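You operate a simulated robot arm through the tools that you are given. There is no shell and no other tool. Be economical: measure what you need, move in short steps, check, and stop when the job is done.

You run a simulated robot arm. Do the job below in one go: nothing can be reset, and whatever is moved stays where it is left.

## Task
Make room on the top of the folding table for the green scent pot. At the end: the beige nail brush is in the grey shallow tray; the green scent pot stands where the cream scent pot stood; the cream scent pot from the top of the folding table is on the shelf of the pine rack; the pink scent pot from the top of the folding table is on the shelf of the pine rack; whatever was shut is shut again. Leave all else as you found it, and nothing knocked over.

It is judged by the outcome, as a careful person would: the job done as asked, and still so three seconds after it is handed in. It fails if anything else is knocked over, pushed out of place, dropped, spilled or broken.

## Robot
A 7-joint arm with a two-finger parallel gripper, fixed in place. Base frame: the origin is at the foot of the arm, x ahead of it, y to its left, z up; the work surface is at about z = 0. Readings come in m, rad, newtons and seconds.
With the tool pointing down near the work surface it reaches from about 0.24 to 0.62 m from the base axis. Its first joint turns from -1.152 to 1.152 rad. Payload 2.6 kg.
Tool frame: the origin (TCP) lies between the finger pads and is the grasp point; the fingertips stand 0.03 m ahead of it; z points along the fingers, y is the line along which they close. The gripper opens to 0.094 m. The fingers are 0.028 m wide and 0.01 m thick; the gripper's body (0.05 by 0.096 m) begins 0.055 m behind the TCP.
Orientation is told as [roll, pitch, yaw] about the base's x, y, z axes, in that order, counted from this pose: with the fingers straight down and closing along the base's y, the tool's x points along the base's -x, its y along +y and its z along -z.

## Interface
- The arm moves only by the tool servo_tool. Its argument "commands" is a list of rows, each an object of numbers (a shift or turn left out is 0, a gripper value left out holds the last): "tx", "ty", "tz": the shift along the base's x, y, z in m; "wx", "wy", "wz": the turn, a rotation vector about the base's x, y, z in rad; "claw": the finger opening in m, from 0 to 0.094. In form: [{"tx": .., "ty": .., "tz": .., "wx": .., "wy": .., "wz": .., "claw": ..}, ...]. A call has 1 to 8 rows; each row shifts and turns the commanded pose from where the row before left it. Each row takes 0.2 s and may step no farther than 0.05 m and 0.15 rad from the row before; otherwise, or with a gripper value out of range, the whole call is refused. Where a pose cannot be reached the arm comes as near as it can. A force on the tool above 40 N (or 10 N above the force at the start of the call, whichever is more), or a blocked arm, ends the call early, and 0.2 s more pass. Each finger travels about 0.072 m/s and halts on what it meets, pressing with about 43 N; the grip force reading is that of the motor and also rises with nothing between the fingers. The clock runs only during rows and for 0.2 s after the last one: add rows that do not move to give the fingers time. The reply holds the time, the measured pose of the TCP, the force on the tool along the base axes, the opening and the grip force, in the units named above and with some noise.
- Cameras (640 x 400 px; columns grow to the right, rows downward): "scene" is fixed at [0.0192, 0.4248, 0.5557]; the picture's right is [-0.89, -0.46, 0.00], its down [-0.30, 0.57, -0.77] and it looks along [0.35, -0.68, -0.64] (base axes); focal length 214 px, centre (320, 200). "wrist" rides on the gripper at [-0.037, 0, -0.058] in the tool frame; the picture's right is [0.00, -1.00, 0.00], its down [0.97, 0.00, -0.24] and it looks along [0.24, 0.00, 0.97] (tool axes); focal length 218 px, centre (320, 200).
- camera(camera): a new picture of that camera. It takes no simulated time.
- point_at(camera, pixels): for up to 12 pixels [column, row] of the newest picture of that camera ("zoom" is the newest enlarged one), the place [x, y, z] in the base frame of the surface seen there, good to about 0.003 m. It takes no simulated time.
- zoom(camera, box): a new picture of the part [left, top, right, bottom] of that camera's present view, enlarged. It takes no simulated time.
- close_job(): hands the job in; it is judged then, once.

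Keep the steps short. Do not move on a guess: measure, check each grasp and each placing, and mend mistakes. In all there are 80 turns and 38 pictures (those below and enlarged ones count). Leave the gripper open and the arm clear of the work at the hand-in unless told otherwise, and finish with a single line.

The tools are called after ">>>" as name(argument=value, ...) on one line, values as JSON. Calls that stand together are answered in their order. servo_tool: Moves the arm, as the interface text tells. Its arguments: {"type":"object","properties":{"commands":{"type":"array"}},"required":["commands"]} The other tools are called the same way: camera (camera) takes a picture; point_at (camera, pixels) gives the place of the surface under pixels of a picture; zoom (camera, box) takes an enlarged picture of a part of a camera's view; close_job () hands the job in.

At the start:

```text
t: 0.0
tcp_pos: [0.2958, -0.0001, 0.4277]
tool_rot: [0.0, 0.0, 0.0]
wrist_force: [0.3, 0.7, -0.4]
finger_gap: 0.0942
grip_force: 0.0
```

scene: 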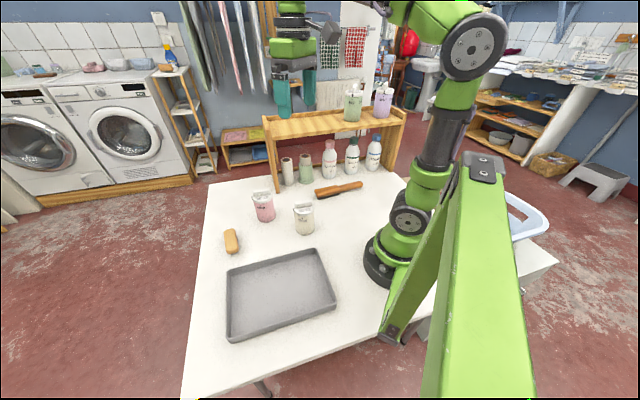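
wrist: 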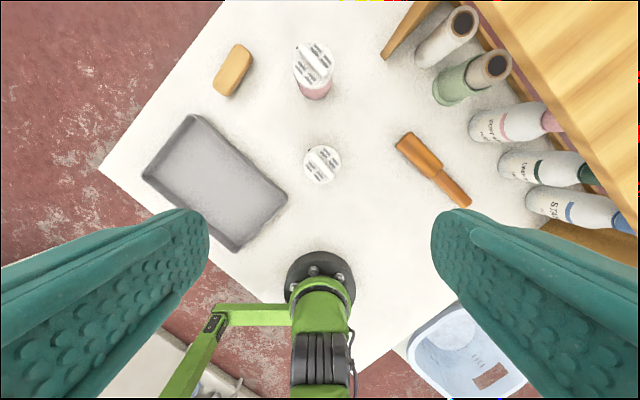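

The table has a pink pot near (264,205), a cream pot near (304,217), a beige brush and a tray. The green pot is on the rack shelf near (353,105). I'll zoom in on the rack and on the table.

>>> zoom(camera="scene", box=[250, 70, 420, 200])

>>> zoom(camera="scene", box=[200, 170, 360, 350])

>>> point_at(camera="scene", pixels=[[264, 197], [264, 214], [304, 208], [304, 228], [353, 94], [353, 112], [383, 92], [382, 110], [231, 238], [280, 290], [320, 122], [300, 132]])

>>> point_at(camera="wrist", pixels=[[313, 55], [322, 162], [245, 55], [225, 85], [232, 70], [213, 180], [188, 120], [145, 178], [237, 247], [285, 195], [500, 40], [600, 160]])

```text
3.08 times, centred on (335, 135) of scene
```

zoom: 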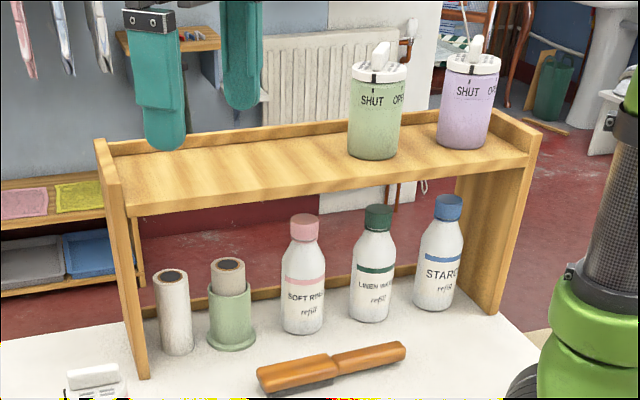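

```text
2.22 times, centred on (280, 260) of scene
```

zoom: 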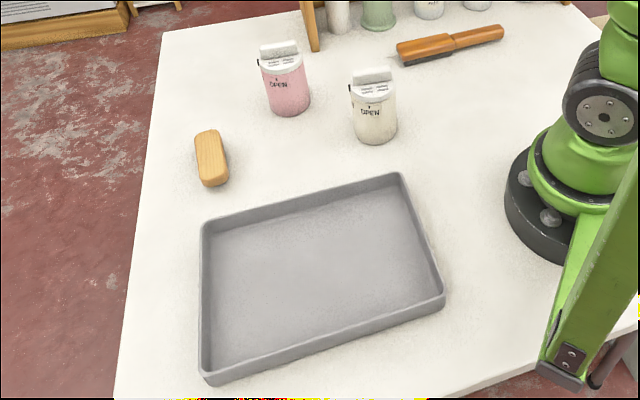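

```text
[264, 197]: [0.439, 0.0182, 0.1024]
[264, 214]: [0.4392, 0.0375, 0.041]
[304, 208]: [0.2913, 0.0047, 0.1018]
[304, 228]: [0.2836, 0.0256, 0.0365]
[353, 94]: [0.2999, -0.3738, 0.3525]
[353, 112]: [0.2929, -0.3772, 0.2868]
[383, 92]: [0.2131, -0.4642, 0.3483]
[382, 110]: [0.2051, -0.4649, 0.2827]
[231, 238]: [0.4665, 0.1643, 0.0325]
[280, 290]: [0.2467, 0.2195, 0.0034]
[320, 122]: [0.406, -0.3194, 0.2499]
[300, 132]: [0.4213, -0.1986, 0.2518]
```

```text
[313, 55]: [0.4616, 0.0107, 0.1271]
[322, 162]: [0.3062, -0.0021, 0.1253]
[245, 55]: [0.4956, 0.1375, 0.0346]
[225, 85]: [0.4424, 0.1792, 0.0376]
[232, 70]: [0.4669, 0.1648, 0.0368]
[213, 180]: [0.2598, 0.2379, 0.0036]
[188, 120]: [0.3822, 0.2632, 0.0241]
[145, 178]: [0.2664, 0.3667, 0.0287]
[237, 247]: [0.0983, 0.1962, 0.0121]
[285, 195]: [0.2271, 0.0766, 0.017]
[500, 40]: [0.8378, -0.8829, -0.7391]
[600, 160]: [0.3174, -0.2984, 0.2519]
```

Next I'll look closely at the pot lids and measure the shelf corners and pot edges.

>>> zoom(camera="scene", box=[240, 180, 330, 245])

>>> zoom(camera="scene", box=[325, 75, 410, 135])

>>> zoom(camera="wrist", box=[250, 20, 390, 200])

>>> point_at(camera="scene", pixels=[[272, 137], [402, 123], [275, 134], [399, 121], [272, 120], [340, 112], [395, 106], [280, 120], [281, 117], [278, 138], [265, 119], [268, 135]])

>>> point_at(camera="wrist", pixels=[[305, 162], [339, 162], [322, 148], [322, 178], [305, 85], [315, 95], [296, 75], [331, 75], [408, 155], [450, 190], [545, 30], [600, 20]])

```text
6.15 times, centred on (285, 212) of scene
```

zoom: 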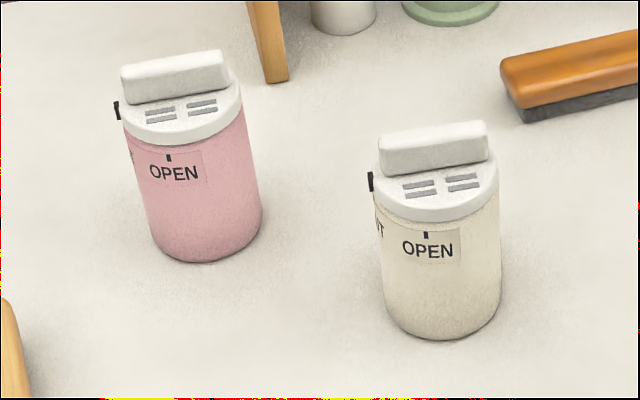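

```text
6.67 times, centred on (368, 105) of scene
```

zoom: 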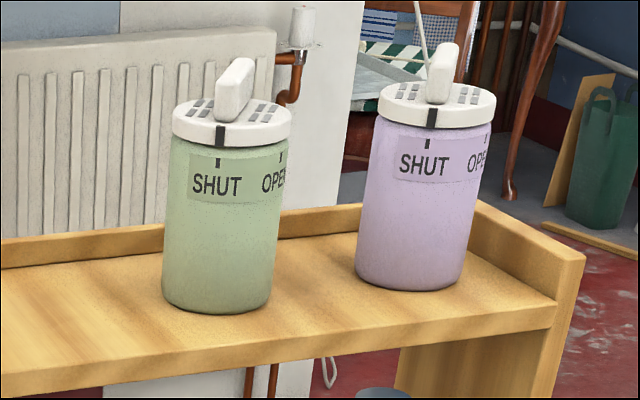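

```text
2.22 times, centred on (320, 110) of wrist
```

zoom: 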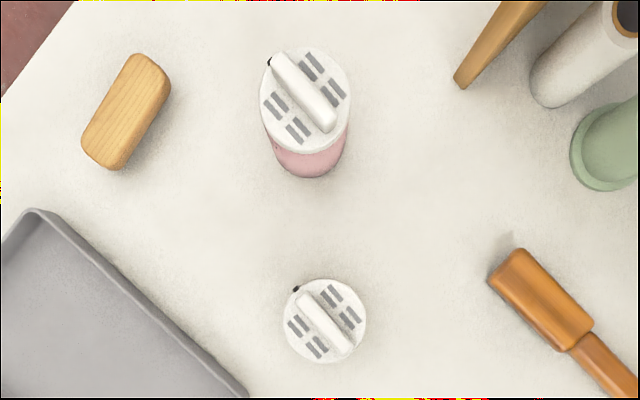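

```text
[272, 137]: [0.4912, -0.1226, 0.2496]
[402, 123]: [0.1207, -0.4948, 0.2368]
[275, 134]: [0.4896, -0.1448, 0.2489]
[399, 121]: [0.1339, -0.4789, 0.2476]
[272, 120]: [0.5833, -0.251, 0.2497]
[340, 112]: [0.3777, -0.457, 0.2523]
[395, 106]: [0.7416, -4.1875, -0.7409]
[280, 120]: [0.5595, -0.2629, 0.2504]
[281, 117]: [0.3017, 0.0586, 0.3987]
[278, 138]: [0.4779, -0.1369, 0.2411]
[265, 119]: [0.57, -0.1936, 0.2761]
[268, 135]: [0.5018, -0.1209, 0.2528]
```

```text
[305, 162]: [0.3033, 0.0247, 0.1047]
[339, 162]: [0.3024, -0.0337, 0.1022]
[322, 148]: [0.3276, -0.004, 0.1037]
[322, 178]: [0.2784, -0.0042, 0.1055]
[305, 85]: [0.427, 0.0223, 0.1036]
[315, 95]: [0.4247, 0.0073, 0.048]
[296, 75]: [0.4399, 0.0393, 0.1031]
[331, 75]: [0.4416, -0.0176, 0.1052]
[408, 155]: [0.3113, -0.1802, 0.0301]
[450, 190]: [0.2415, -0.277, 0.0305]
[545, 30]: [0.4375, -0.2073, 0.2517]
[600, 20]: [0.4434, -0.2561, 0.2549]
```

All four pots are shut: each lid mark lines up with SHUT. So I'll carry them without twisting the lids.

| Item | Measured position |
|---|---|
| Cream pot centre | about (0.303, -0.0045) |
| Pot tops | about z 0.127 |
| Rack shelf | z 0.25, running at 45° |

Now I'll come down above the cream pot.

>>> servo_tool(commands=[{"tx": 0.0072, "ty": -0.0044, "tz": -0.04, "claw": 0.094}, {"tz": -0.045}, {"tz": -0.045}, {"tz": -0.045}, {"tz": -0.04}, {"tz": -0.03}, {}])

>>> camera(camera="wrist")

```text
t: 1.6
tcp_pos: [0.3018, -0.0038, 0.1813]
tool_rot: [0.0, 0.0, 0.0]
wrist_force: [0.1, -0.3, 0.5]
finger_gap: 0.0939
grip_force: 0.0
```

```text
30 pictures are left
```

wrist: 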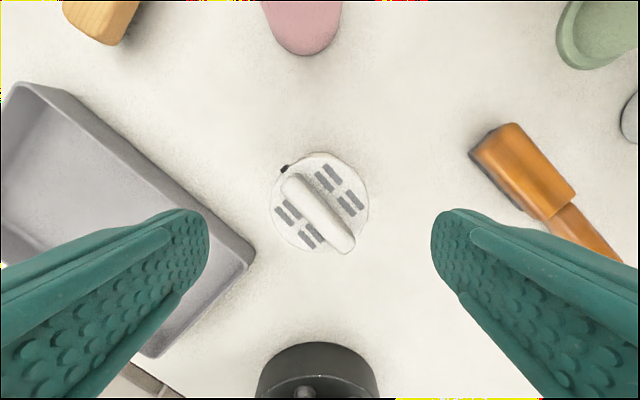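

The pot is centred at column 320. I'll check the lid edges for the exact centre.

>>> point_at(camera="wrist", pixels=[[272, 202], [366, 202], [318, 155], [305, 247], [290, 165], [350, 165]])

```text
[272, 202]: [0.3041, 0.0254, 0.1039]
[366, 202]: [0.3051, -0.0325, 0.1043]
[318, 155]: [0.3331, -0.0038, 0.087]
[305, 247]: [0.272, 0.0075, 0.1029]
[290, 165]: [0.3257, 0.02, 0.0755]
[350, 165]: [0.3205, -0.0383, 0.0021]
```

The lid centre is about (0.303, -0.004), which matches the tool. I'll go down to z 0.081 and close.

>>> servo_tool(commands=[{"tz": -0.04}, {"tz": -0.035}, {"tz": -0.025}, {}, {"claw": 0.06}, {"claw": 0.045}, {}, {}])

>>> zoom(camera="scene", box=[240, 160, 370, 250])

```text
t: 3.4
tcp_pos: [0.3019, -0.0031, 0.0839]
tool_rot: [0.0, 0.001, 0.001]
wrist_force: [0.0, -0.8, -1.0]
finger_gap: 0.0664
grip_force: 43.5
```

```text
4.44 times, centred on (305, 205) of scene
```

zoom: 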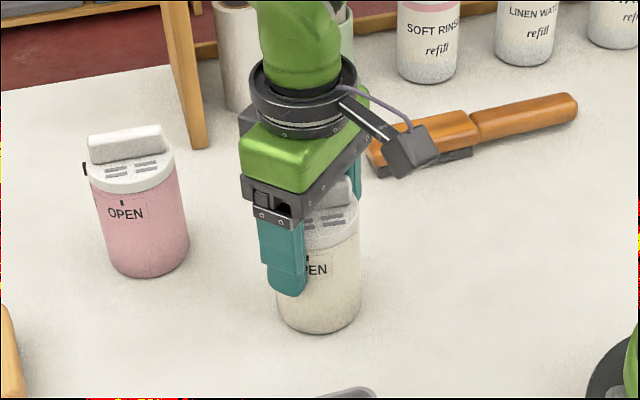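

It's gripped at a gap of 0.066 with 43 N. I'll lift a little and check the hold.

>>> servo_tool(commands=[{"tz": 0.01}, {"tz": 0.03}, {"tz": 0.04}, {"tz": 0.045}, {"tz": 0.045}, {"tz": 0.045}, {"tz": 0.045}, {"tz": 0.045}])

>>> camera(camera="scene")

```text
t: 5.2
tcp_pos: [0.3024, -0.0056, 0.3874]
tool_rot: [0.0, 0.001, -0.001]
wrist_force: [-0.2, 0.4, -0.5]
finger_gap: 0.066
grip_force: 42.8
```

```text
28 pictures are left
```

scene: 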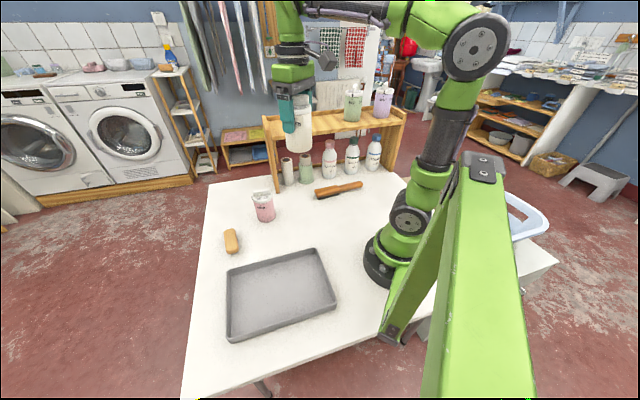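

It's held upright. Next I'll carry it to above the shelf at (0.39, -0.31), at z 0.405.

>>> servo_tool(commands=[{"tz": 0.018}, {"tx": 0.0126, "ty": -0.0435}, {"tx": 0.0126, "ty": -0.0435}, {"tx": 0.0126, "ty": -0.0435}, {"tx": 0.0126, "ty": -0.0435}, {"tx": 0.0126, "ty": -0.0435}, {"tx": 0.0126, "ty": -0.0435}, {"tx": 0.0126, "ty": -0.0435}])

>>> zoom(camera="scene", box=[250, 50, 420, 180])

```text
t: 7.0
tcp_pos: [0.3842, -0.2961, 0.4015]
tool_rot: [-0.001, -0.002, 0.001]
wrist_force: [0.2, -0.3, -0.4]
finger_gap: 0.066
grip_force: 42.3
out of reach, approached as far as the arm can: row 8
```

```text
3.08 times, centred on (335, 115) of scene
```

zoom: 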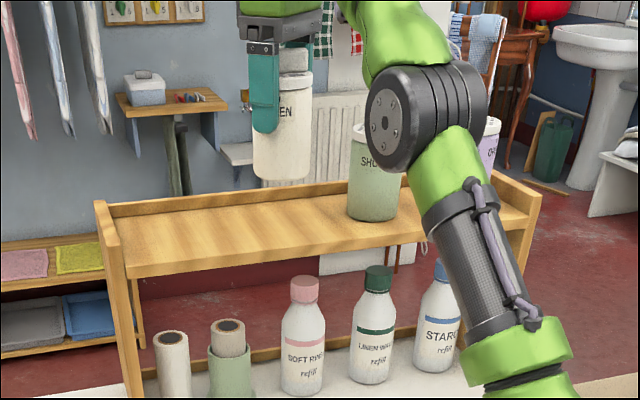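

The arm ran out of reach at this height, but lower down it reaches farther. The pot bottom is near 0.32 and the shelf is at 0.25, so I'll lower by 0.04 and read the pose.

>>> servo_tool(commands=[{"tz": -0.02}, {"tz": -0.02}, {}])

```text
t: 7.8
tcp_pos: [0.3857, -0.2957, 0.3625]
tool_rot: [0.0, 0.0, -0.001]
wrist_force: [0.6, 0.3, -1.0]
finger_gap: 0.0662
grip_force: 43.1
```

Clear of everything. Now I'll shift 0.013 m deeper and lower towards contact, which I expect at TCP z of about 0.335.

>>> servo_tool(commands=[{"tx": 0.0095, "ty": -0.0095, "tz": -0.01}, {"tz": -0.009}, {"tz": -0.004}, {}])

>>> zoom(camera="scene", box=[280, 70, 400, 150])

```text
t: 8.8
tcp_pos: [0.3948, -0.3051, 0.3377]
tool_rot: [0.0, 0.0, 0.0]
wrist_force: [0.5, 1.0, -1.2]
finger_gap: 0.066
grip_force: 42.9
```

```text
5.00 times, centred on (340, 110) of scene
```

zoom: 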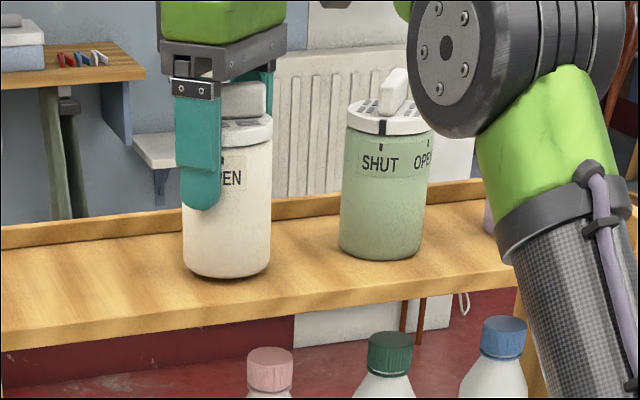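

The pot is nearly touching, so I'll lower it in 1.5 mm steps and watch the force.

>>> servo_tool(commands=[{"tz": -0.0015}, {"tz": -0.0015}, {}])

```text
t: 9.6
tcp_pos: [0.3953, -0.3043, 0.336]
tool_rot: [0.0, -0.001, 0.0]
wrist_force: [-0.4, 0.5, -0.8]
finger_gap: 0.0658
grip_force: 43.3
```

>>> servo_tool(commands=[{"tz": -0.001}, {"tz": -0.001}, {}])

```text
t: 10.4
tcp_pos: [0.3948, -0.3041, 0.3339]
tool_rot: [-0.001, -0.001, -0.001]
wrist_force: [0.2, -0.3, -1.2]
finger_gap: 0.066
grip_force: 42.9
```

>>> servo_tool(commands=[{"tz": -0.001}, {}])

>>> zoom(camera="scene", box=[300, 90, 360, 130])

```text
t: 11.0
tcp_pos: [0.3941, -0.3053, 0.3334]
tool_rot: [0.002, -0.001, 0.0]
wrist_force: [-0.7, -0.1, 0.1]
finger_gap: 0.066
grip_force: 43.3
```

```text
10.00 times, centred on (330, 110) of scene
```

zoom: 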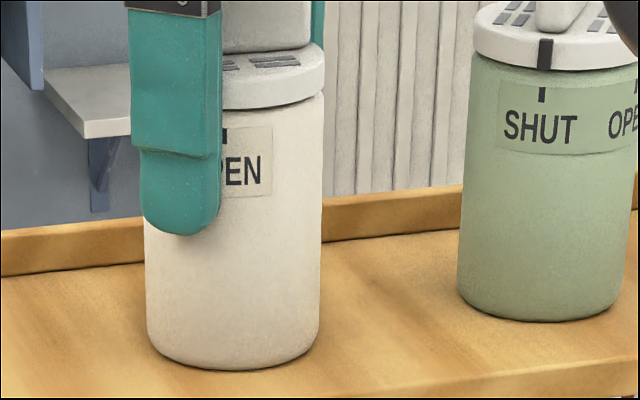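

The pot looks to be standing on the shelf. I'll open to 0.082, check, rise slightly, then back out along -x, where the fingers straddle the pot in y. The green pot's edge is at y -0.372 and the finger's outer edge at about -0.356, so that stays clear.

>>> servo_tool(commands=[{"claw": 0.072}, {"claw": 0.082}, {}, {"tz": 0.015}, {"tz": 0.015}, {}])

>>> zoom(camera="scene", box=[280, 60, 400, 140])

```text
t: 12.4
tcp_pos: [0.394, -0.3037, 0.3642]
tool_rot: [0.0, 0.002, 0.0]
wrist_force: [-0.7, 0.3, 0.2]
finger_gap: 0.0823
grip_force: 0.1
```

```text
5.00 times, centred on (340, 100) of scene
```

zoom: 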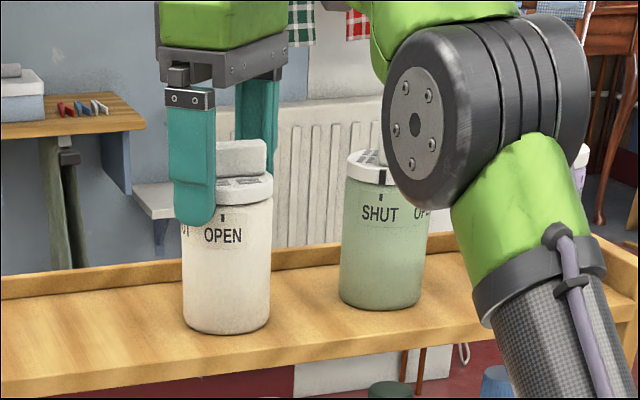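

The cream pot stands on the shelf with its lid unturned. I'll back out along -x, rise, then turn the tool -45° in open space so I can approach the green pot straight from the shelf front. The arm can't come from above at that radius.

>>> servo_tool(commands=[{"tx": -0.035}, {"tx": -0.035}, {"tx": -0.03, "ty": 0.03, "tz": 0.02}, {"tx": -0.02, "ty": 0.02, "tz": 0.03}, {"tz": 0.03}, {}])

```text
t: 13.8
tcp_pos: [0.2754, -0.2546, 0.4437]
tool_rot: [0.001, 0.0, -0.001]
wrist_force: [-0.5, 0.4, -0.4]
finger_gap: 0.0818
grip_force: 0.0
```

Clear. Now I'll turn -45°, open fully and move in front of the green pot.

>>> servo_tool(commands=[{"wz": -0.131, "claw": 0.094}, {"wz": -0.131}, {"wz": -0.131}, {"wz": -0.131}, {"wz": -0.131}, {"wz": -0.13, "ty": -0.03}, {"tx": -0.0154, "ty": -0.03}, {}])

>>> camera(camera="wrist")

```text
t: 15.6
tcp_pos: [0.2594, -0.3156, 0.443]
tool_rot: [0.0, 0.0, -0.787]
wrist_force: [-0.8, 0.8, 0.3]
finger_gap: 0.0937
grip_force: 0.0
```

```text
23 pictures are left
```

wrist: 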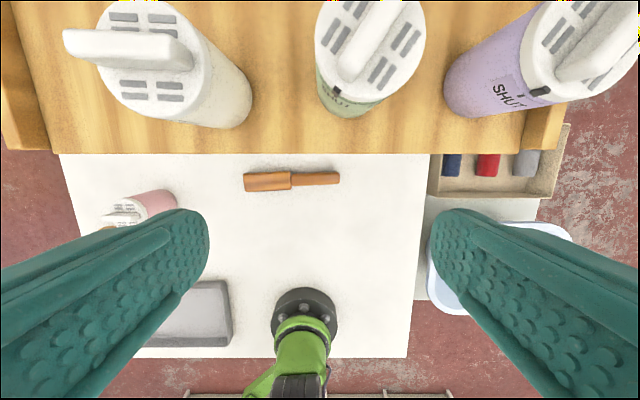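

The shelf is square to the view. I'll measure the green lid's edges, plus the cream and lavender lids.

>>> point_at(camera="wrist", pixels=[[318, 40], [422, 40], [345, 82], [395, 75], [110, 70], [150, 105], [195, 90], [540, 60], [345, 112], [350, 60]])

```text
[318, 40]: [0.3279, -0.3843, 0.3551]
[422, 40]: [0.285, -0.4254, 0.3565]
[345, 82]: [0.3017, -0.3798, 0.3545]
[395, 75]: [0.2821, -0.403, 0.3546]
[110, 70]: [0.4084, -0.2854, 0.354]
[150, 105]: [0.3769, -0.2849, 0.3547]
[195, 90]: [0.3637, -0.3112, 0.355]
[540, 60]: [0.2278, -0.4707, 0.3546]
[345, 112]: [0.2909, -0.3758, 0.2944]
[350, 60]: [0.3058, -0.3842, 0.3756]
```

The green pot's centre is about (0.309, -0.408). I'll line up on its axis in front of the shelf and lower to z about 0.34.

>>> servo_tool(commands=[{"tx": -0.0184, "ty": -0.0234}, {"tz": -0.04}, {"tz": -0.04}, {"tz": -0.025}, {}])

>>> camera(camera="wrist")

```text
t: 16.8
tcp_pos: [0.2413, -0.3389, 0.337]
tool_rot: [0.0, -0.001, -0.786]
wrist_force: [0.1, -0.4, -0.7]
finger_gap: 0.0941
grip_force: 0.0
```

```text
22 pictures are left
```

wrist: 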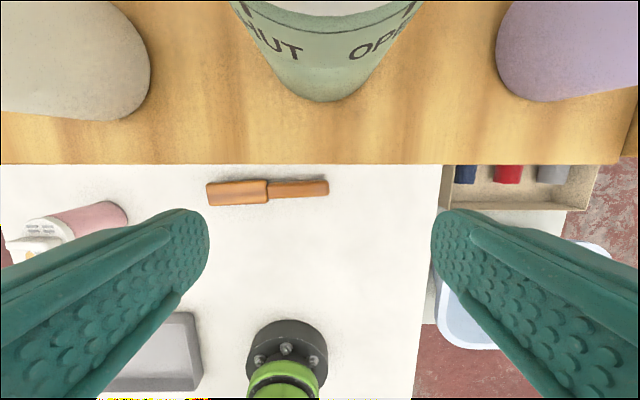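

The pot is centred at column 324. I'll raise to 0.352 so the gripper clears the knob, then slide in along the diagonal.

>>> servo_tool(commands=[{"tz": 0.015}, {"tx": 0.02, "ty": -0.02}, {"tx": 0.02, "ty": -0.02}, {"tx": 0.015, "ty": -0.015}, {"tx": 0.0125, "ty": -0.0125}, {}])

>>> zoom(camera="scene", box=[300, 60, 420, 140])

```text
t: 18.2
tcp_pos: [0.3088, -0.4078, 0.352]
tool_rot: [0.0, 0.0, -0.784]
wrist_force: [0.5, 0.7, 0.0]
finger_gap: 0.0939
grip_force: 0.2
```

```text
5.00 times, centred on (360, 100) of scene
```

zoom: 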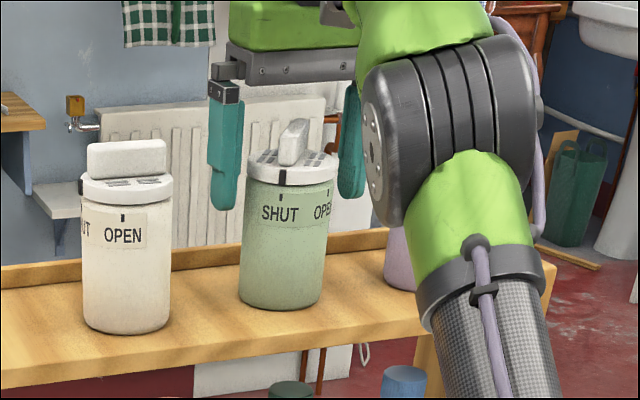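

The fingers straddle the green pot. I'll lower 0.017 and close.

>>> servo_tool(commands=[{"tz": -0.01}, {"tz": -0.007}, {}, {"claw": 0.06}, {"claw": 0.045}, {}, {}])

```text
t: 19.8
tcp_pos: [0.3104, -0.407, 0.3361]
tool_rot: [-0.001, -0.001, -0.786]
wrist_force: [0.0, -0.1, 0.7]
finger_gap: 0.065
grip_force: 43.1
```

Gripped. I'll lift 0.016 and back out along the diagonal to the front.

>>> servo_tool(commands=[{"tz": 0.008}, {"tz": 0.01}, {"tx": -0.025, "ty": 0.025}, {"tx": -0.03, "ty": 0.03}, {"tx": -0.03, "ty": 0.03}, {"tx": -0.02, "ty": 0.02}, {}])

>>> camera(camera="scene")

```text
t: 21.4
tcp_pos: [0.2036, -0.2991, 0.3555]
tool_rot: [-0.001, 0.0, -0.787]
wrist_force: [-0.7, 0.6, 0.1]
finger_gap: 0.065
grip_force: 42.8
```

```text
20 pictures are left
```

scene: 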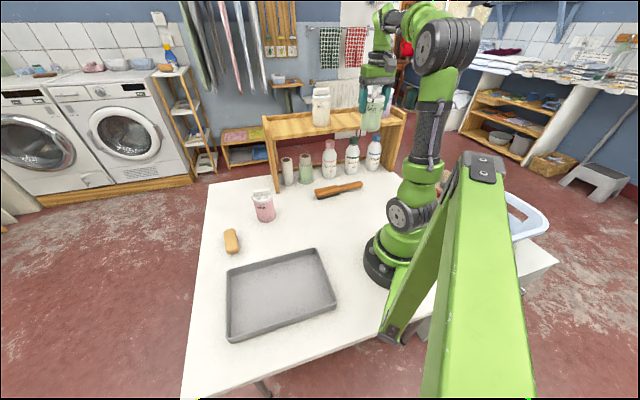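

The green pot is held and clear. Now I'll carry it to above the cream pot's old spot at (0.303, -0.004).

>>> servo_tool(commands=[{"tx": 0.0142, "ty": 0.0422}, {"tx": 0.0142, "ty": 0.0422}, {"tx": 0.0142, "ty": 0.0422}, {"tx": 0.0142, "ty": 0.0422}, {"tx": 0.0142, "ty": 0.0422}, {"tx": 0.0142, "ty": 0.0422}, {"tx": 0.0142, "ty": 0.0422}, {}])

>>> servo_tool(commands=[{"tz": -0.045}, {"tz": -0.045}, {"tz": -0.045}, {"tz": -0.045}, {"tz": -0.04}, {"tz": -0.025}, {"tz": -0.015}, {}])

```text
t: 23.2
tcp_pos: [0.3028, -0.0041, 0.3541]
tool_rot: [0.001, -0.001, -0.786]
wrist_force: [-0.8, 0.0, -0.6]
finger_gap: 0.0647
grip_force: 43.1
```

```text
t: 25.0
tcp_pos: [0.3012, -0.0045, 0.0932]
tool_rot: [0.0, -0.001, -0.788]
wrist_force: [-0.3, -0.8, -1.7]
finger_gap: 0.0648
grip_force: 42.7
```

Contact should come at TCP z of about 0.086. I'll lower in small steps.

>>> servo_tool(commands=[{"tz": -0.004}, {"tz": -0.0015}, {"tz": -0.001}, {}])

>>> zoom(camera="scene", box=[270, 180, 345, 245])

```text
t: 26.0
tcp_pos: [0.3032, -0.0057, 0.0878]
tool_rot: [0.0, 0.001, -0.784]
wrist_force: [0.2, 0.5, -1.4]
finger_gap: 0.0649
grip_force: 43.1
```

```text
6.15 times, centred on (308, 212) of scene
```

zoom: 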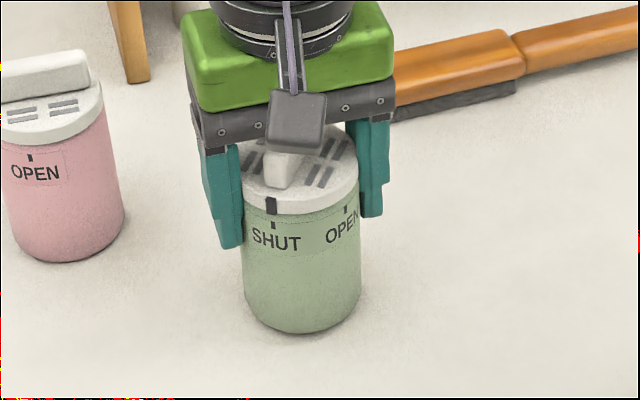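

The lid is still on SHUT. I'll lower the last 1–2 mm.

>>> servo_tool(commands=[{"tz": -0.001}, {"tz": -0.001}, {}])

```text
t: 26.8
tcp_pos: [0.3024, -0.0053, 0.0851]
tool_rot: [0.001, 0.001, -0.786]
wrist_force: [0.0, -0.9, -0.6]
finger_gap: 0.0647
grip_force: 43.1
```

At contact height now. I'll release, rise and check.

>>> servo_tool(commands=[{"claw": 0.072}, {"claw": 0.092}, {}, {"tz": 0.03}, {"tz": 0.045}, {"tz": 0.045}, {"tz": 0.045}, {}])

>>> camera(camera="wrist")

```text
t: 28.6
tcp_pos: [0.3038, -0.0034, 0.2524]
tool_rot: [-0.001, 0.0, -0.786]
wrist_force: [-0.6, -0.1, 0.6]
finger_gap: 0.0921
grip_force: 0.1
```

```text
18 pictures are left
```

wrist: 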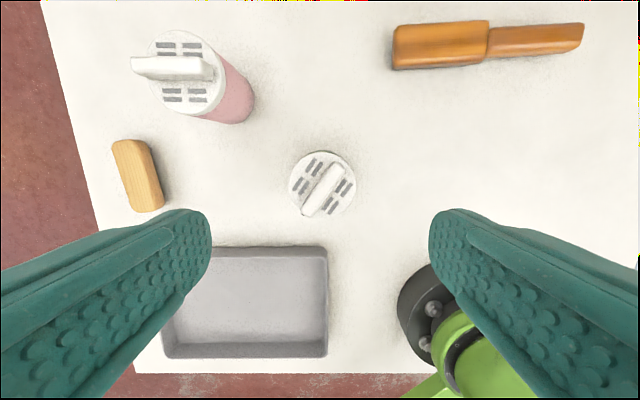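

The green pot stands upright at the spot. Now I'll measure the pink lid and the brush from this view.

>>> point_at(camera="wrist", pixels=[[150, 92], [226, 92], [187, 35], [200, 116], [152, 60], [222, 60], [116, 143], [150, 143], [135, 210], [162, 205], [138, 175], [300, 185]])

>>> servo_tool(commands=[{"tx": 0.0375, "ty": 0.0036}, {"tx": 0.0375, "ty": 0.0036}, {"tx": 0.0375, "ty": 0.0036}, {"tx": 0.0375, "ty": 0.0036}, {"tz": -0.03}, {"tz": -0.03}, {}])

>>> camera(camera="wrist")

```text
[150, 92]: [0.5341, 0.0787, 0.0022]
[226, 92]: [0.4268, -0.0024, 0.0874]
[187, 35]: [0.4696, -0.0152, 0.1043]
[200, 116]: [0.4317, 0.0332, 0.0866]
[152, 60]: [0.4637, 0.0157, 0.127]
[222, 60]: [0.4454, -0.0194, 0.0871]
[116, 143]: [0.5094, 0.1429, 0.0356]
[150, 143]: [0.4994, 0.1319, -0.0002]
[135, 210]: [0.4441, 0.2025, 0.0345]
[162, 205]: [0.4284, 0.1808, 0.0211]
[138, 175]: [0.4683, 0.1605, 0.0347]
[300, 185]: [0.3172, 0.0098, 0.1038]
```

```text
t: 30.2
tcp_pos: [0.4529, 0.0093, 0.1915]
tool_rot: [0.001, 0.0, -0.786]
wrist_force: [-0.8, -0.7, -0.7]
finger_gap: 0.0919
grip_force: 0.2
```

```text
17 pictures are left
```

wrist: 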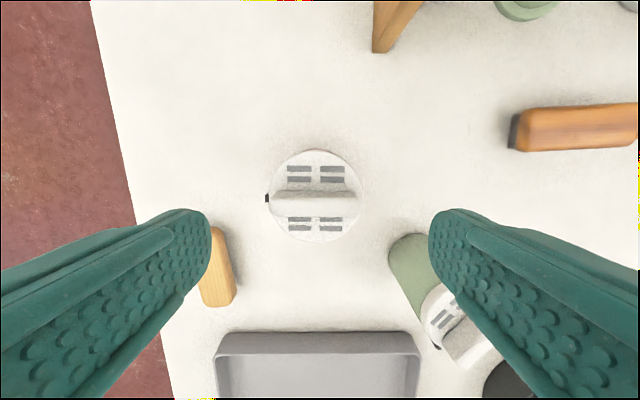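

The pink lid's black mark (268,198) lies right under the left finger's path, so I'll turn the tool +0.385 rad to keep the fingers off it. I'll also shift about 5 mm to centre, since the lid sits at (313,196).

>>> servo_tool(commands=[{"tx": 0.0055, "ty": 0.001, "wz": 0.13}, {"wz": 0.13}, {"wz": 0.125}, {}])

>>> camera(camera="wrist")

```text
t: 31.2
tcp_pos: [0.458, 0.01, 0.1907]
tool_rot: [0.001, 0.001, -0.398]
wrist_force: [0.6, -0.4, 0.0]
finger_gap: 0.092
grip_force: 0.0
```

```text
16 pictures are left
```

wrist: 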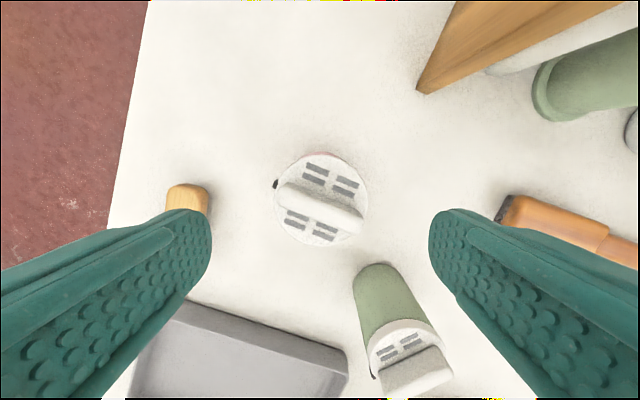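

Centred at (321,198), and the mark is now off the finger line. I'll go down and grip.

>>> servo_tool(commands=[{"tz": -0.04}, {"tz": -0.04}, {"tz": -0.026}, {}, {"claw": 0.06}, {"claw": 0.045}, {}, {}])

```text
t: 33.0
tcp_pos: [0.459, 0.0099, 0.0837]
tool_rot: [0.0, 0.001, -0.398]
wrist_force: [1.1, -0.7, -1.4]
finger_gap: 0.0652
grip_force: 43.0
```

Gripped at 0.065. I'll lift and check.

>>> servo_tool(commands=[{"tz": 0.01}, {"tz": 0.03}, {"tz": 0.045}, {"tz": 0.048}, {"tz": 0.048}, {"tz": 0.048}, {"tz": 0.046}, {}])

>>> servo_tool(commands=[{"tx": -0.0275, "ty": -0.0415}, {"tx": -0.0275, "ty": -0.0415}, {"tx": -0.0275, "ty": -0.0415}, {"tx": -0.0275, "ty": -0.0415}, {"tx": -0.0275, "ty": -0.0415}, {"tx": -0.0275, "ty": -0.0415}, {"tx": -0.0275, "ty": -0.0415}, {}])

>>> camera(camera="scene")

```text
t: 34.8
tcp_pos: [0.4569, 0.0115, 0.3606]
tool_rot: [0.0, -0.001, -0.402]
wrist_force: [0.0, -0.3, -0.5]
finger_gap: 0.0651
grip_force: 43.0
```

```text
t: 36.6
tcp_pos: [0.2648, -0.2804, 0.3611]
tool_rot: [0.001, 0.0, -0.399]
wrist_force: [0.3, -0.2, -0.8]
finger_gap: 0.0653
grip_force: 43.3
```

```text
15 pictures are left
```

scene: 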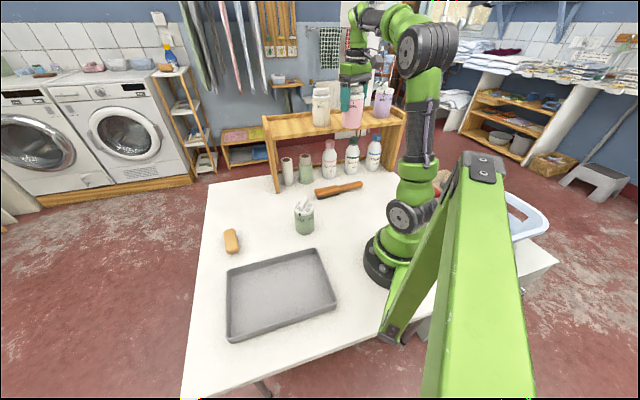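

Pink is held well. I'll line up at (0.25, -0.348), then slide in diagonally to (0.3035, -0.4015).

>>> servo_tool(commands=[{"tx": -0.008, "ty": -0.034}, {"tx": -0.0075, "ty": -0.0335}, {"tx": 0.018, "ty": -0.018}, {"tx": 0.018, "ty": -0.018}, {"tx": 0.0175, "ty": -0.0175}, {"tz": -0.012}, {}])

>>> zoom(camera="scene", box=[300, 60, 420, 140])

```text
t: 38.2
tcp_pos: [0.3024, -0.4023, 0.3466]
tool_rot: [0.002, -0.001, -0.398]
wrist_force: [0.5, 0.7, -1.1]
finger_gap: 0.0652
grip_force: 43.3
```

```text
5.00 times, centred on (360, 100) of scene
```

zoom: 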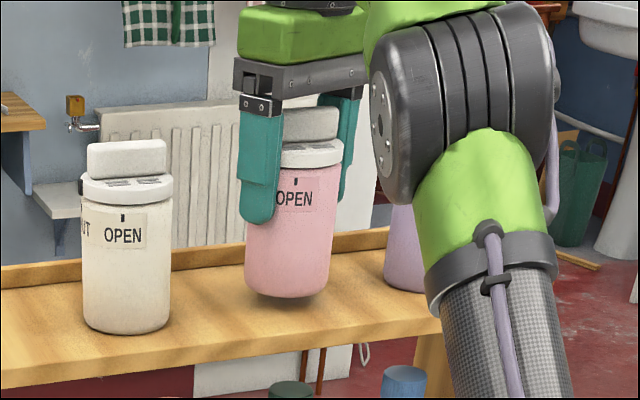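

It's above the free spot with clear gaps on both sides. I'll lower to contact, expected at about 0.3335.

>>> servo_tool(commands=[{"tz": -0.008}, {"tz": -0.003}, {"tz": -0.0015}, {"tz": -0.001}, {}])

>>> zoom(camera="scene", box=[320, 80, 380, 130])

```text
t: 39.4
tcp_pos: [0.3035, -0.4006, 0.3349]
tool_rot: [0.0, -0.001, -0.399]
wrist_force: [0.9, 0.8, 1.9]
finger_gap: 0.0653
grip_force: 43.1
```

```text
8.00 times, centred on (350, 105) of scene
```

zoom: 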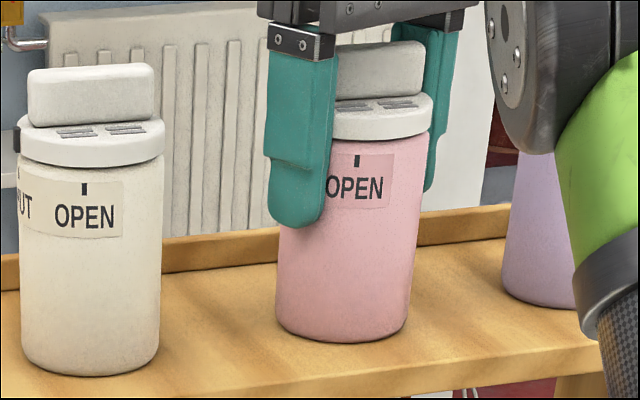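

The pot touches the shelf (vertical force +1.9). I'll open, rise slightly, then back out perpendicular to the finger line, direction (-0.92, +0.39).

>>> servo_tool(commands=[{"claw": 0.072}, {"claw": 0.086}, {}, {"tz": 0.015}, {"tx": -0.023, "ty": 0.0097, "tz": 0.004}, {"tx": -0.03, "ty": 0.0127}, {"tx": -0.03, "ty": 0.0127}, {}])

>>> zoom(camera="scene", box=[300, 60, 420, 140])

```text
t: 41.2
tcp_pos: [0.2225, -0.3674, 0.3534]
tool_rot: [0.001, 0.0, -0.399]
wrist_force: [-0.4, -0.2, 0.6]
finger_gap: 0.0857
grip_force: 0.0
```

```text
5.00 times, centred on (360, 100) of scene
```

zoom: 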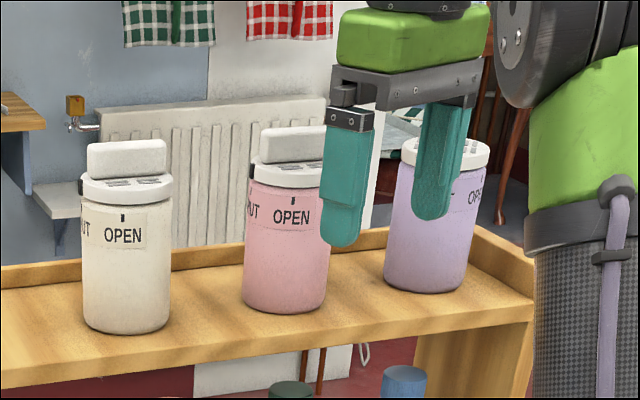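

All three pots stand on the shelf, shut and well spaced. Now the brush: it's at about (0.468, 0.161), long axis near (-0.75, 0.65), so yaw should be about -0.71. I'll move away from the rack and over to it.

>>> servo_tool(commands=[{"tx": -0.01, "ty": 0.047}, {"tx": -0.01, "ty": 0.048}, {"tx": 0.0243, "ty": 0.0392}, {"tx": 0.0243, "ty": 0.0392}, {"tx": 0.0243, "ty": 0.0392, "wz": -0.1}, {"tx": 0.0243, "ty": 0.0392, "wz": -0.1}, {"tx": 0.0243, "ty": 0.0392, "wz": -0.11}, {"tx": 0.0243, "ty": 0.0392}])

>>> servo_tool(commands=[{"tx": 0.0243, "ty": 0.0392, "claw": 0.08}, {"tx": 0.0243, "ty": 0.0392}, {"tx": 0.0243, "ty": 0.0392}, {"tx": 0.0243, "ty": 0.0392}, {"tx": 0.024, "ty": 0.0392, "tz": -0.03}, {"tz": -0.045}, {"tz": -0.045}, {}])

>>> camera(camera="wrist")

```text
t: 43.0
tcp_pos: [0.3453, -0.037, 0.3534]
tool_rot: [-0.001, -0.001, -0.709]
wrist_force: [-1.3, 0.5, 0.0]
finger_gap: 0.0861
grip_force: 0.0
```

```text
refused: row 5 steps farther than a row can; nothing moved
```

```text
11 pictures are left
```

wrist: 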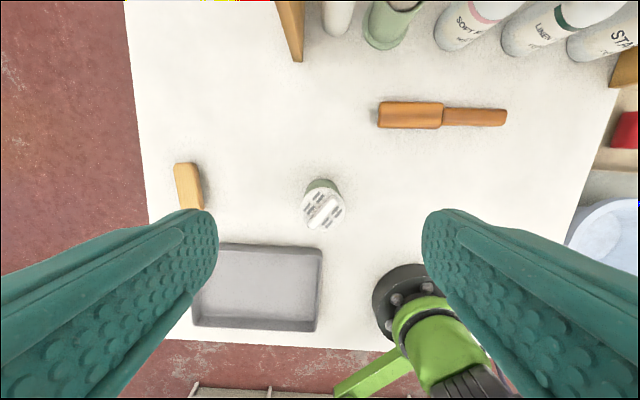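

The second call was refused because one row stepped too far. I'll resend it with shorter steps, from (0.346, -0.036) to (0.468, 0.161).

>>> servo_tool(commands=[{"tx": 0.0244, "ty": 0.0394, "claw": 0.08}, {"tx": 0.0244, "ty": 0.0394}, {"tx": 0.0244, "ty": 0.0394}, {"tx": 0.0244, "ty": 0.0394}, {"tx": 0.0244, "ty": 0.0394}, {"tz": -0.048}, {"tz": -0.048}, {"tz": -0.04}])

>>> camera(camera="wrist")

```text
t: 44.8
tcp_pos: [0.469, 0.1628, 0.2169]
tool_rot: [0.001, -0.001, -0.71]
wrist_force: [0.6, 1.0, 0.1]
finger_gap: 0.0799
grip_force: 0.0
```

```text
10 pictures are left
```

wrist: 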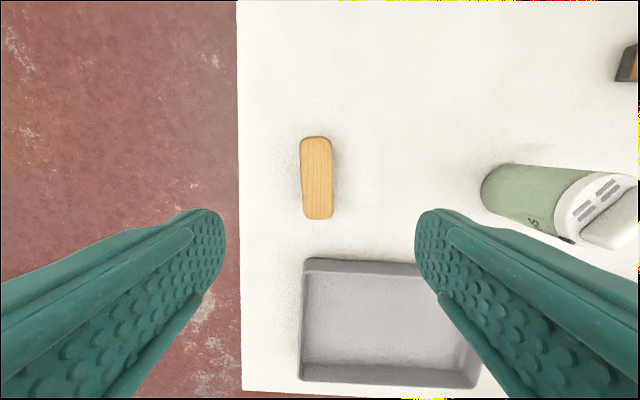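

The brush lines up with the fingers in the picture. I'll measure its edges and the tray's.

>>> point_at(camera="wrist", pixels=[[303, 178], [331, 178], [316, 140], [319, 214], [317, 177], [310, 180], [300, 285], [380, 320], [325, 320], [430, 262], [460, 375], [310, 372]])

```text
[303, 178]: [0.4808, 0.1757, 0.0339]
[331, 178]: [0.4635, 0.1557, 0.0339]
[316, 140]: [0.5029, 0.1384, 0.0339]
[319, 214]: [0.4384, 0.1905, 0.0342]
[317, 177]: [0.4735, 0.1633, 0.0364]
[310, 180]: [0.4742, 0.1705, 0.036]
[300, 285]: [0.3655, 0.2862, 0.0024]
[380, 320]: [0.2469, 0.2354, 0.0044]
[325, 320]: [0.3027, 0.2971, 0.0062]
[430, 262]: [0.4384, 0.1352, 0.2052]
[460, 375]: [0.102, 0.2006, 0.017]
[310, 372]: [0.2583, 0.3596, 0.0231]
```

The brush centre is about (0.471, 0.165) and it's 0.027 wide. I'll go down to TCP z 0.038 and close.

>>> servo_tool(commands=[{"tx": 0.0025, "ty": 0.0025, "tz": -0.045}, {"tz": -0.045}, {"tz": -0.045}, {"tz": -0.03}, {"tz": -0.014}, {}])

>>> servo_tool(commands=[{"claw": 0.05}, {"claw": 0.025}, {"claw": 0.015}, {}, {}, {}])

```text
t: 46.2
tcp_pos: [0.4692, 0.1642, 0.039]
tool_rot: [0.001, 0.0, -0.711]
wrist_force: [0.4, -0.5, -0.2]
finger_gap: 0.0797
grip_force: 0.0
```

```text
t: 47.6
tcp_pos: [0.4696, 0.1631, 0.0393]
tool_rot: [0.001, 0.001, -0.709]
wrist_force: [0.3, 0.6, 0.9]
finger_gap: 0.0348
grip_force: 43.2
```

Gripped at 0.035. I'll lift, carry it over the tray centre at (0.243, 0.226), and check.

>>> servo_tool(commands=[{"tz": 0.03}, {"tz": 0.045}, {"tz": 0.035}, {"tx": -0.0455, "ty": 0.0125}, {"tx": -0.0455, "ty": 0.0125}, {"tx": -0.0455, "ty": 0.0125}, {"tx": -0.0455, "ty": 0.0125}, {"tx": -0.0455, "ty": 0.0125}])

>>> camera(camera="scene")

```text
t: 49.4
tcp_pos: [0.2462, 0.2262, 0.1475]
tool_rot: [-0.002, -0.001, -0.709]
wrist_force: [0.6, 0.3, -0.6]
finger_gap: 0.0349
grip_force: 42.7
```

```text
9 pictures are left
```

scene: 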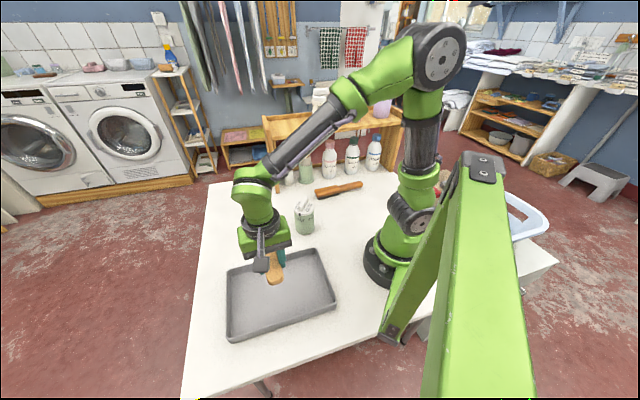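

The brush is over the tray. I'll lower to just above the floor, which means contact at about 0.043.

>>> servo_tool(commands=[{"tz": -0.04}, {"tz": -0.035}, {"tz": -0.02}, {"tz": -0.006}, {"tz": -0.0015}, {}])

>>> zoom(camera="scene", box=[220, 230, 350, 340])

```text
t: 50.8
tcp_pos: [0.2419, 0.2245, 0.0462]
tool_rot: [-0.001, 0.0, -0.711]
wrist_force: [0.6, -0.7, -1.0]
finger_gap: 0.0349
grip_force: 42.9
```

```text
3.64 times, centred on (285, 285) of scene
```

zoom: 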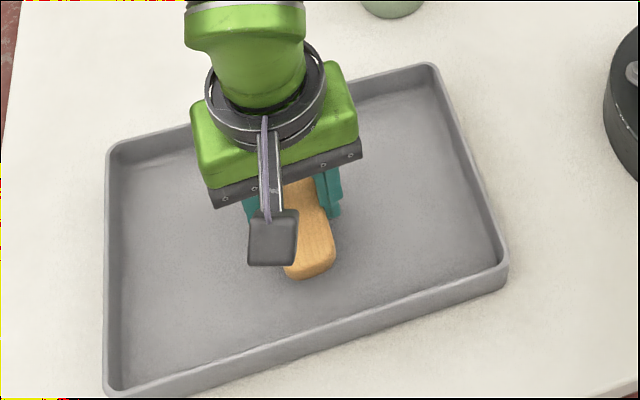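

Well inside the walls. I'll lower the last millimetres.

>>> servo_tool(commands=[{"tz": -0.001}, {"tz": -0.001}, {"tz": -0.001}, {}])

```text
t: 51.8
tcp_pos: [0.2433, 0.2261, 0.0413]
tool_rot: [0.0, 0.0, -0.711]
wrist_force: [0.2, 1.0, -0.6]
finger_gap: 0.0349
grip_force: 42.7
```

At floor level. I'll release and rise.

>>> servo_tool(commands=[{"claw": 0.05}, {"claw": 0.07}, {}, {"tz": 0.04}, {"tz": 0.045}, {"tz": 0.048}, {"tz": 0.048}, {"tz": 0.048}])

>>> servo_tool(commands=[{"ty": -0.045, "tz": 0.02, "claw": 0.094}, {"ty": -0.045, "tz": 0.02}, {"ty": -0.045, "tz": 0.02}, {"ty": -0.045}, {"tx": 0.02, "ty": -0.04}, {}])

>>> camera(camera="scene")

>>> camera(camera="wrist")

```text
t: 53.6
tcp_pos: [0.2417, 0.2226, 0.2719]
tool_rot: [0.0, 0.001, -0.71]
wrist_force: [-0.1, 0.0, 0.2]
finger_gap: 0.07
grip_force: 0.1
```

```text
t: 55.0
tcp_pos: [0.2629, 0.0062, 0.329]
tool_rot: [0.002, 0.0, -0.709]
wrist_force: [-0.1, 0.3, 0.5]
finger_gap: 0.094
grip_force: 0.0
```

```text
7 pictures are left
```

scene: 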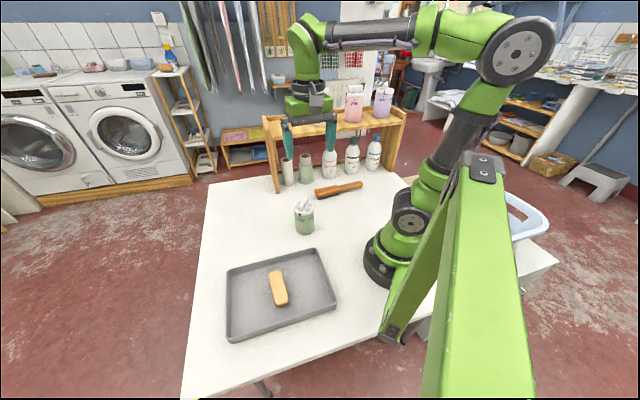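

```text
6 pictures are left
```

wrist: 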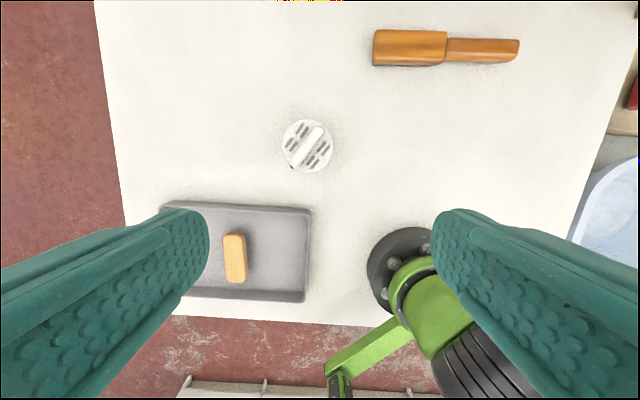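

The brush is in the tray. I'll raise the arm clear, then check the green pot's place and the pots on the rack.

>>> servo_tool(commands=[{"tz": 0.045}, {"tz": 0.045, "tx": 0.01}, {"tz": 0.01, "ty": 0.04}, {"ty": 0.04}, {}])

>>> zoom(camera="scene", box=[250, 60, 420, 250])

>>> point_at(camera="wrist", pixels=[[283, 147], [331, 147], [307, 123], [300, 167], [235, 258]])

```text
t: 56.2
tcp_pos: [0.2712, 0.086, 0.4306]
tool_rot: [-0.001, 0.0, -0.71]
wrist_force: [0.0, 0.8, -0.3]
finger_gap: 0.0944
grip_force: 0.1
```

```text
2.11 times, centred on (335, 155) of scene
```

zoom: 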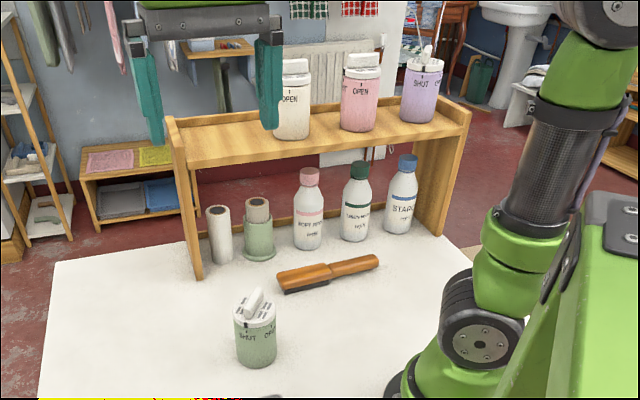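

```text
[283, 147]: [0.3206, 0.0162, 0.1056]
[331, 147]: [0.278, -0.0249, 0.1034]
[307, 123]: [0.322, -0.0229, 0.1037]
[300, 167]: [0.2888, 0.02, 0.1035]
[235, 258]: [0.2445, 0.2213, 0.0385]
```

Everything checks out. The green pot stands at about (0.302, -0.003), where the cream one was, and cream and pink are on the shelf. No lid was turned, the brush is in the tray, and the gripper is open and clear. I'm handing in.

>>> close_job()

```text
The job is handed in.
```

The job is done and handed in: the brush is in the tray, the green pot stands where the cream one stood, the cream and pink pots are on the rack shelf, all still shut, and nothing was knocked over.
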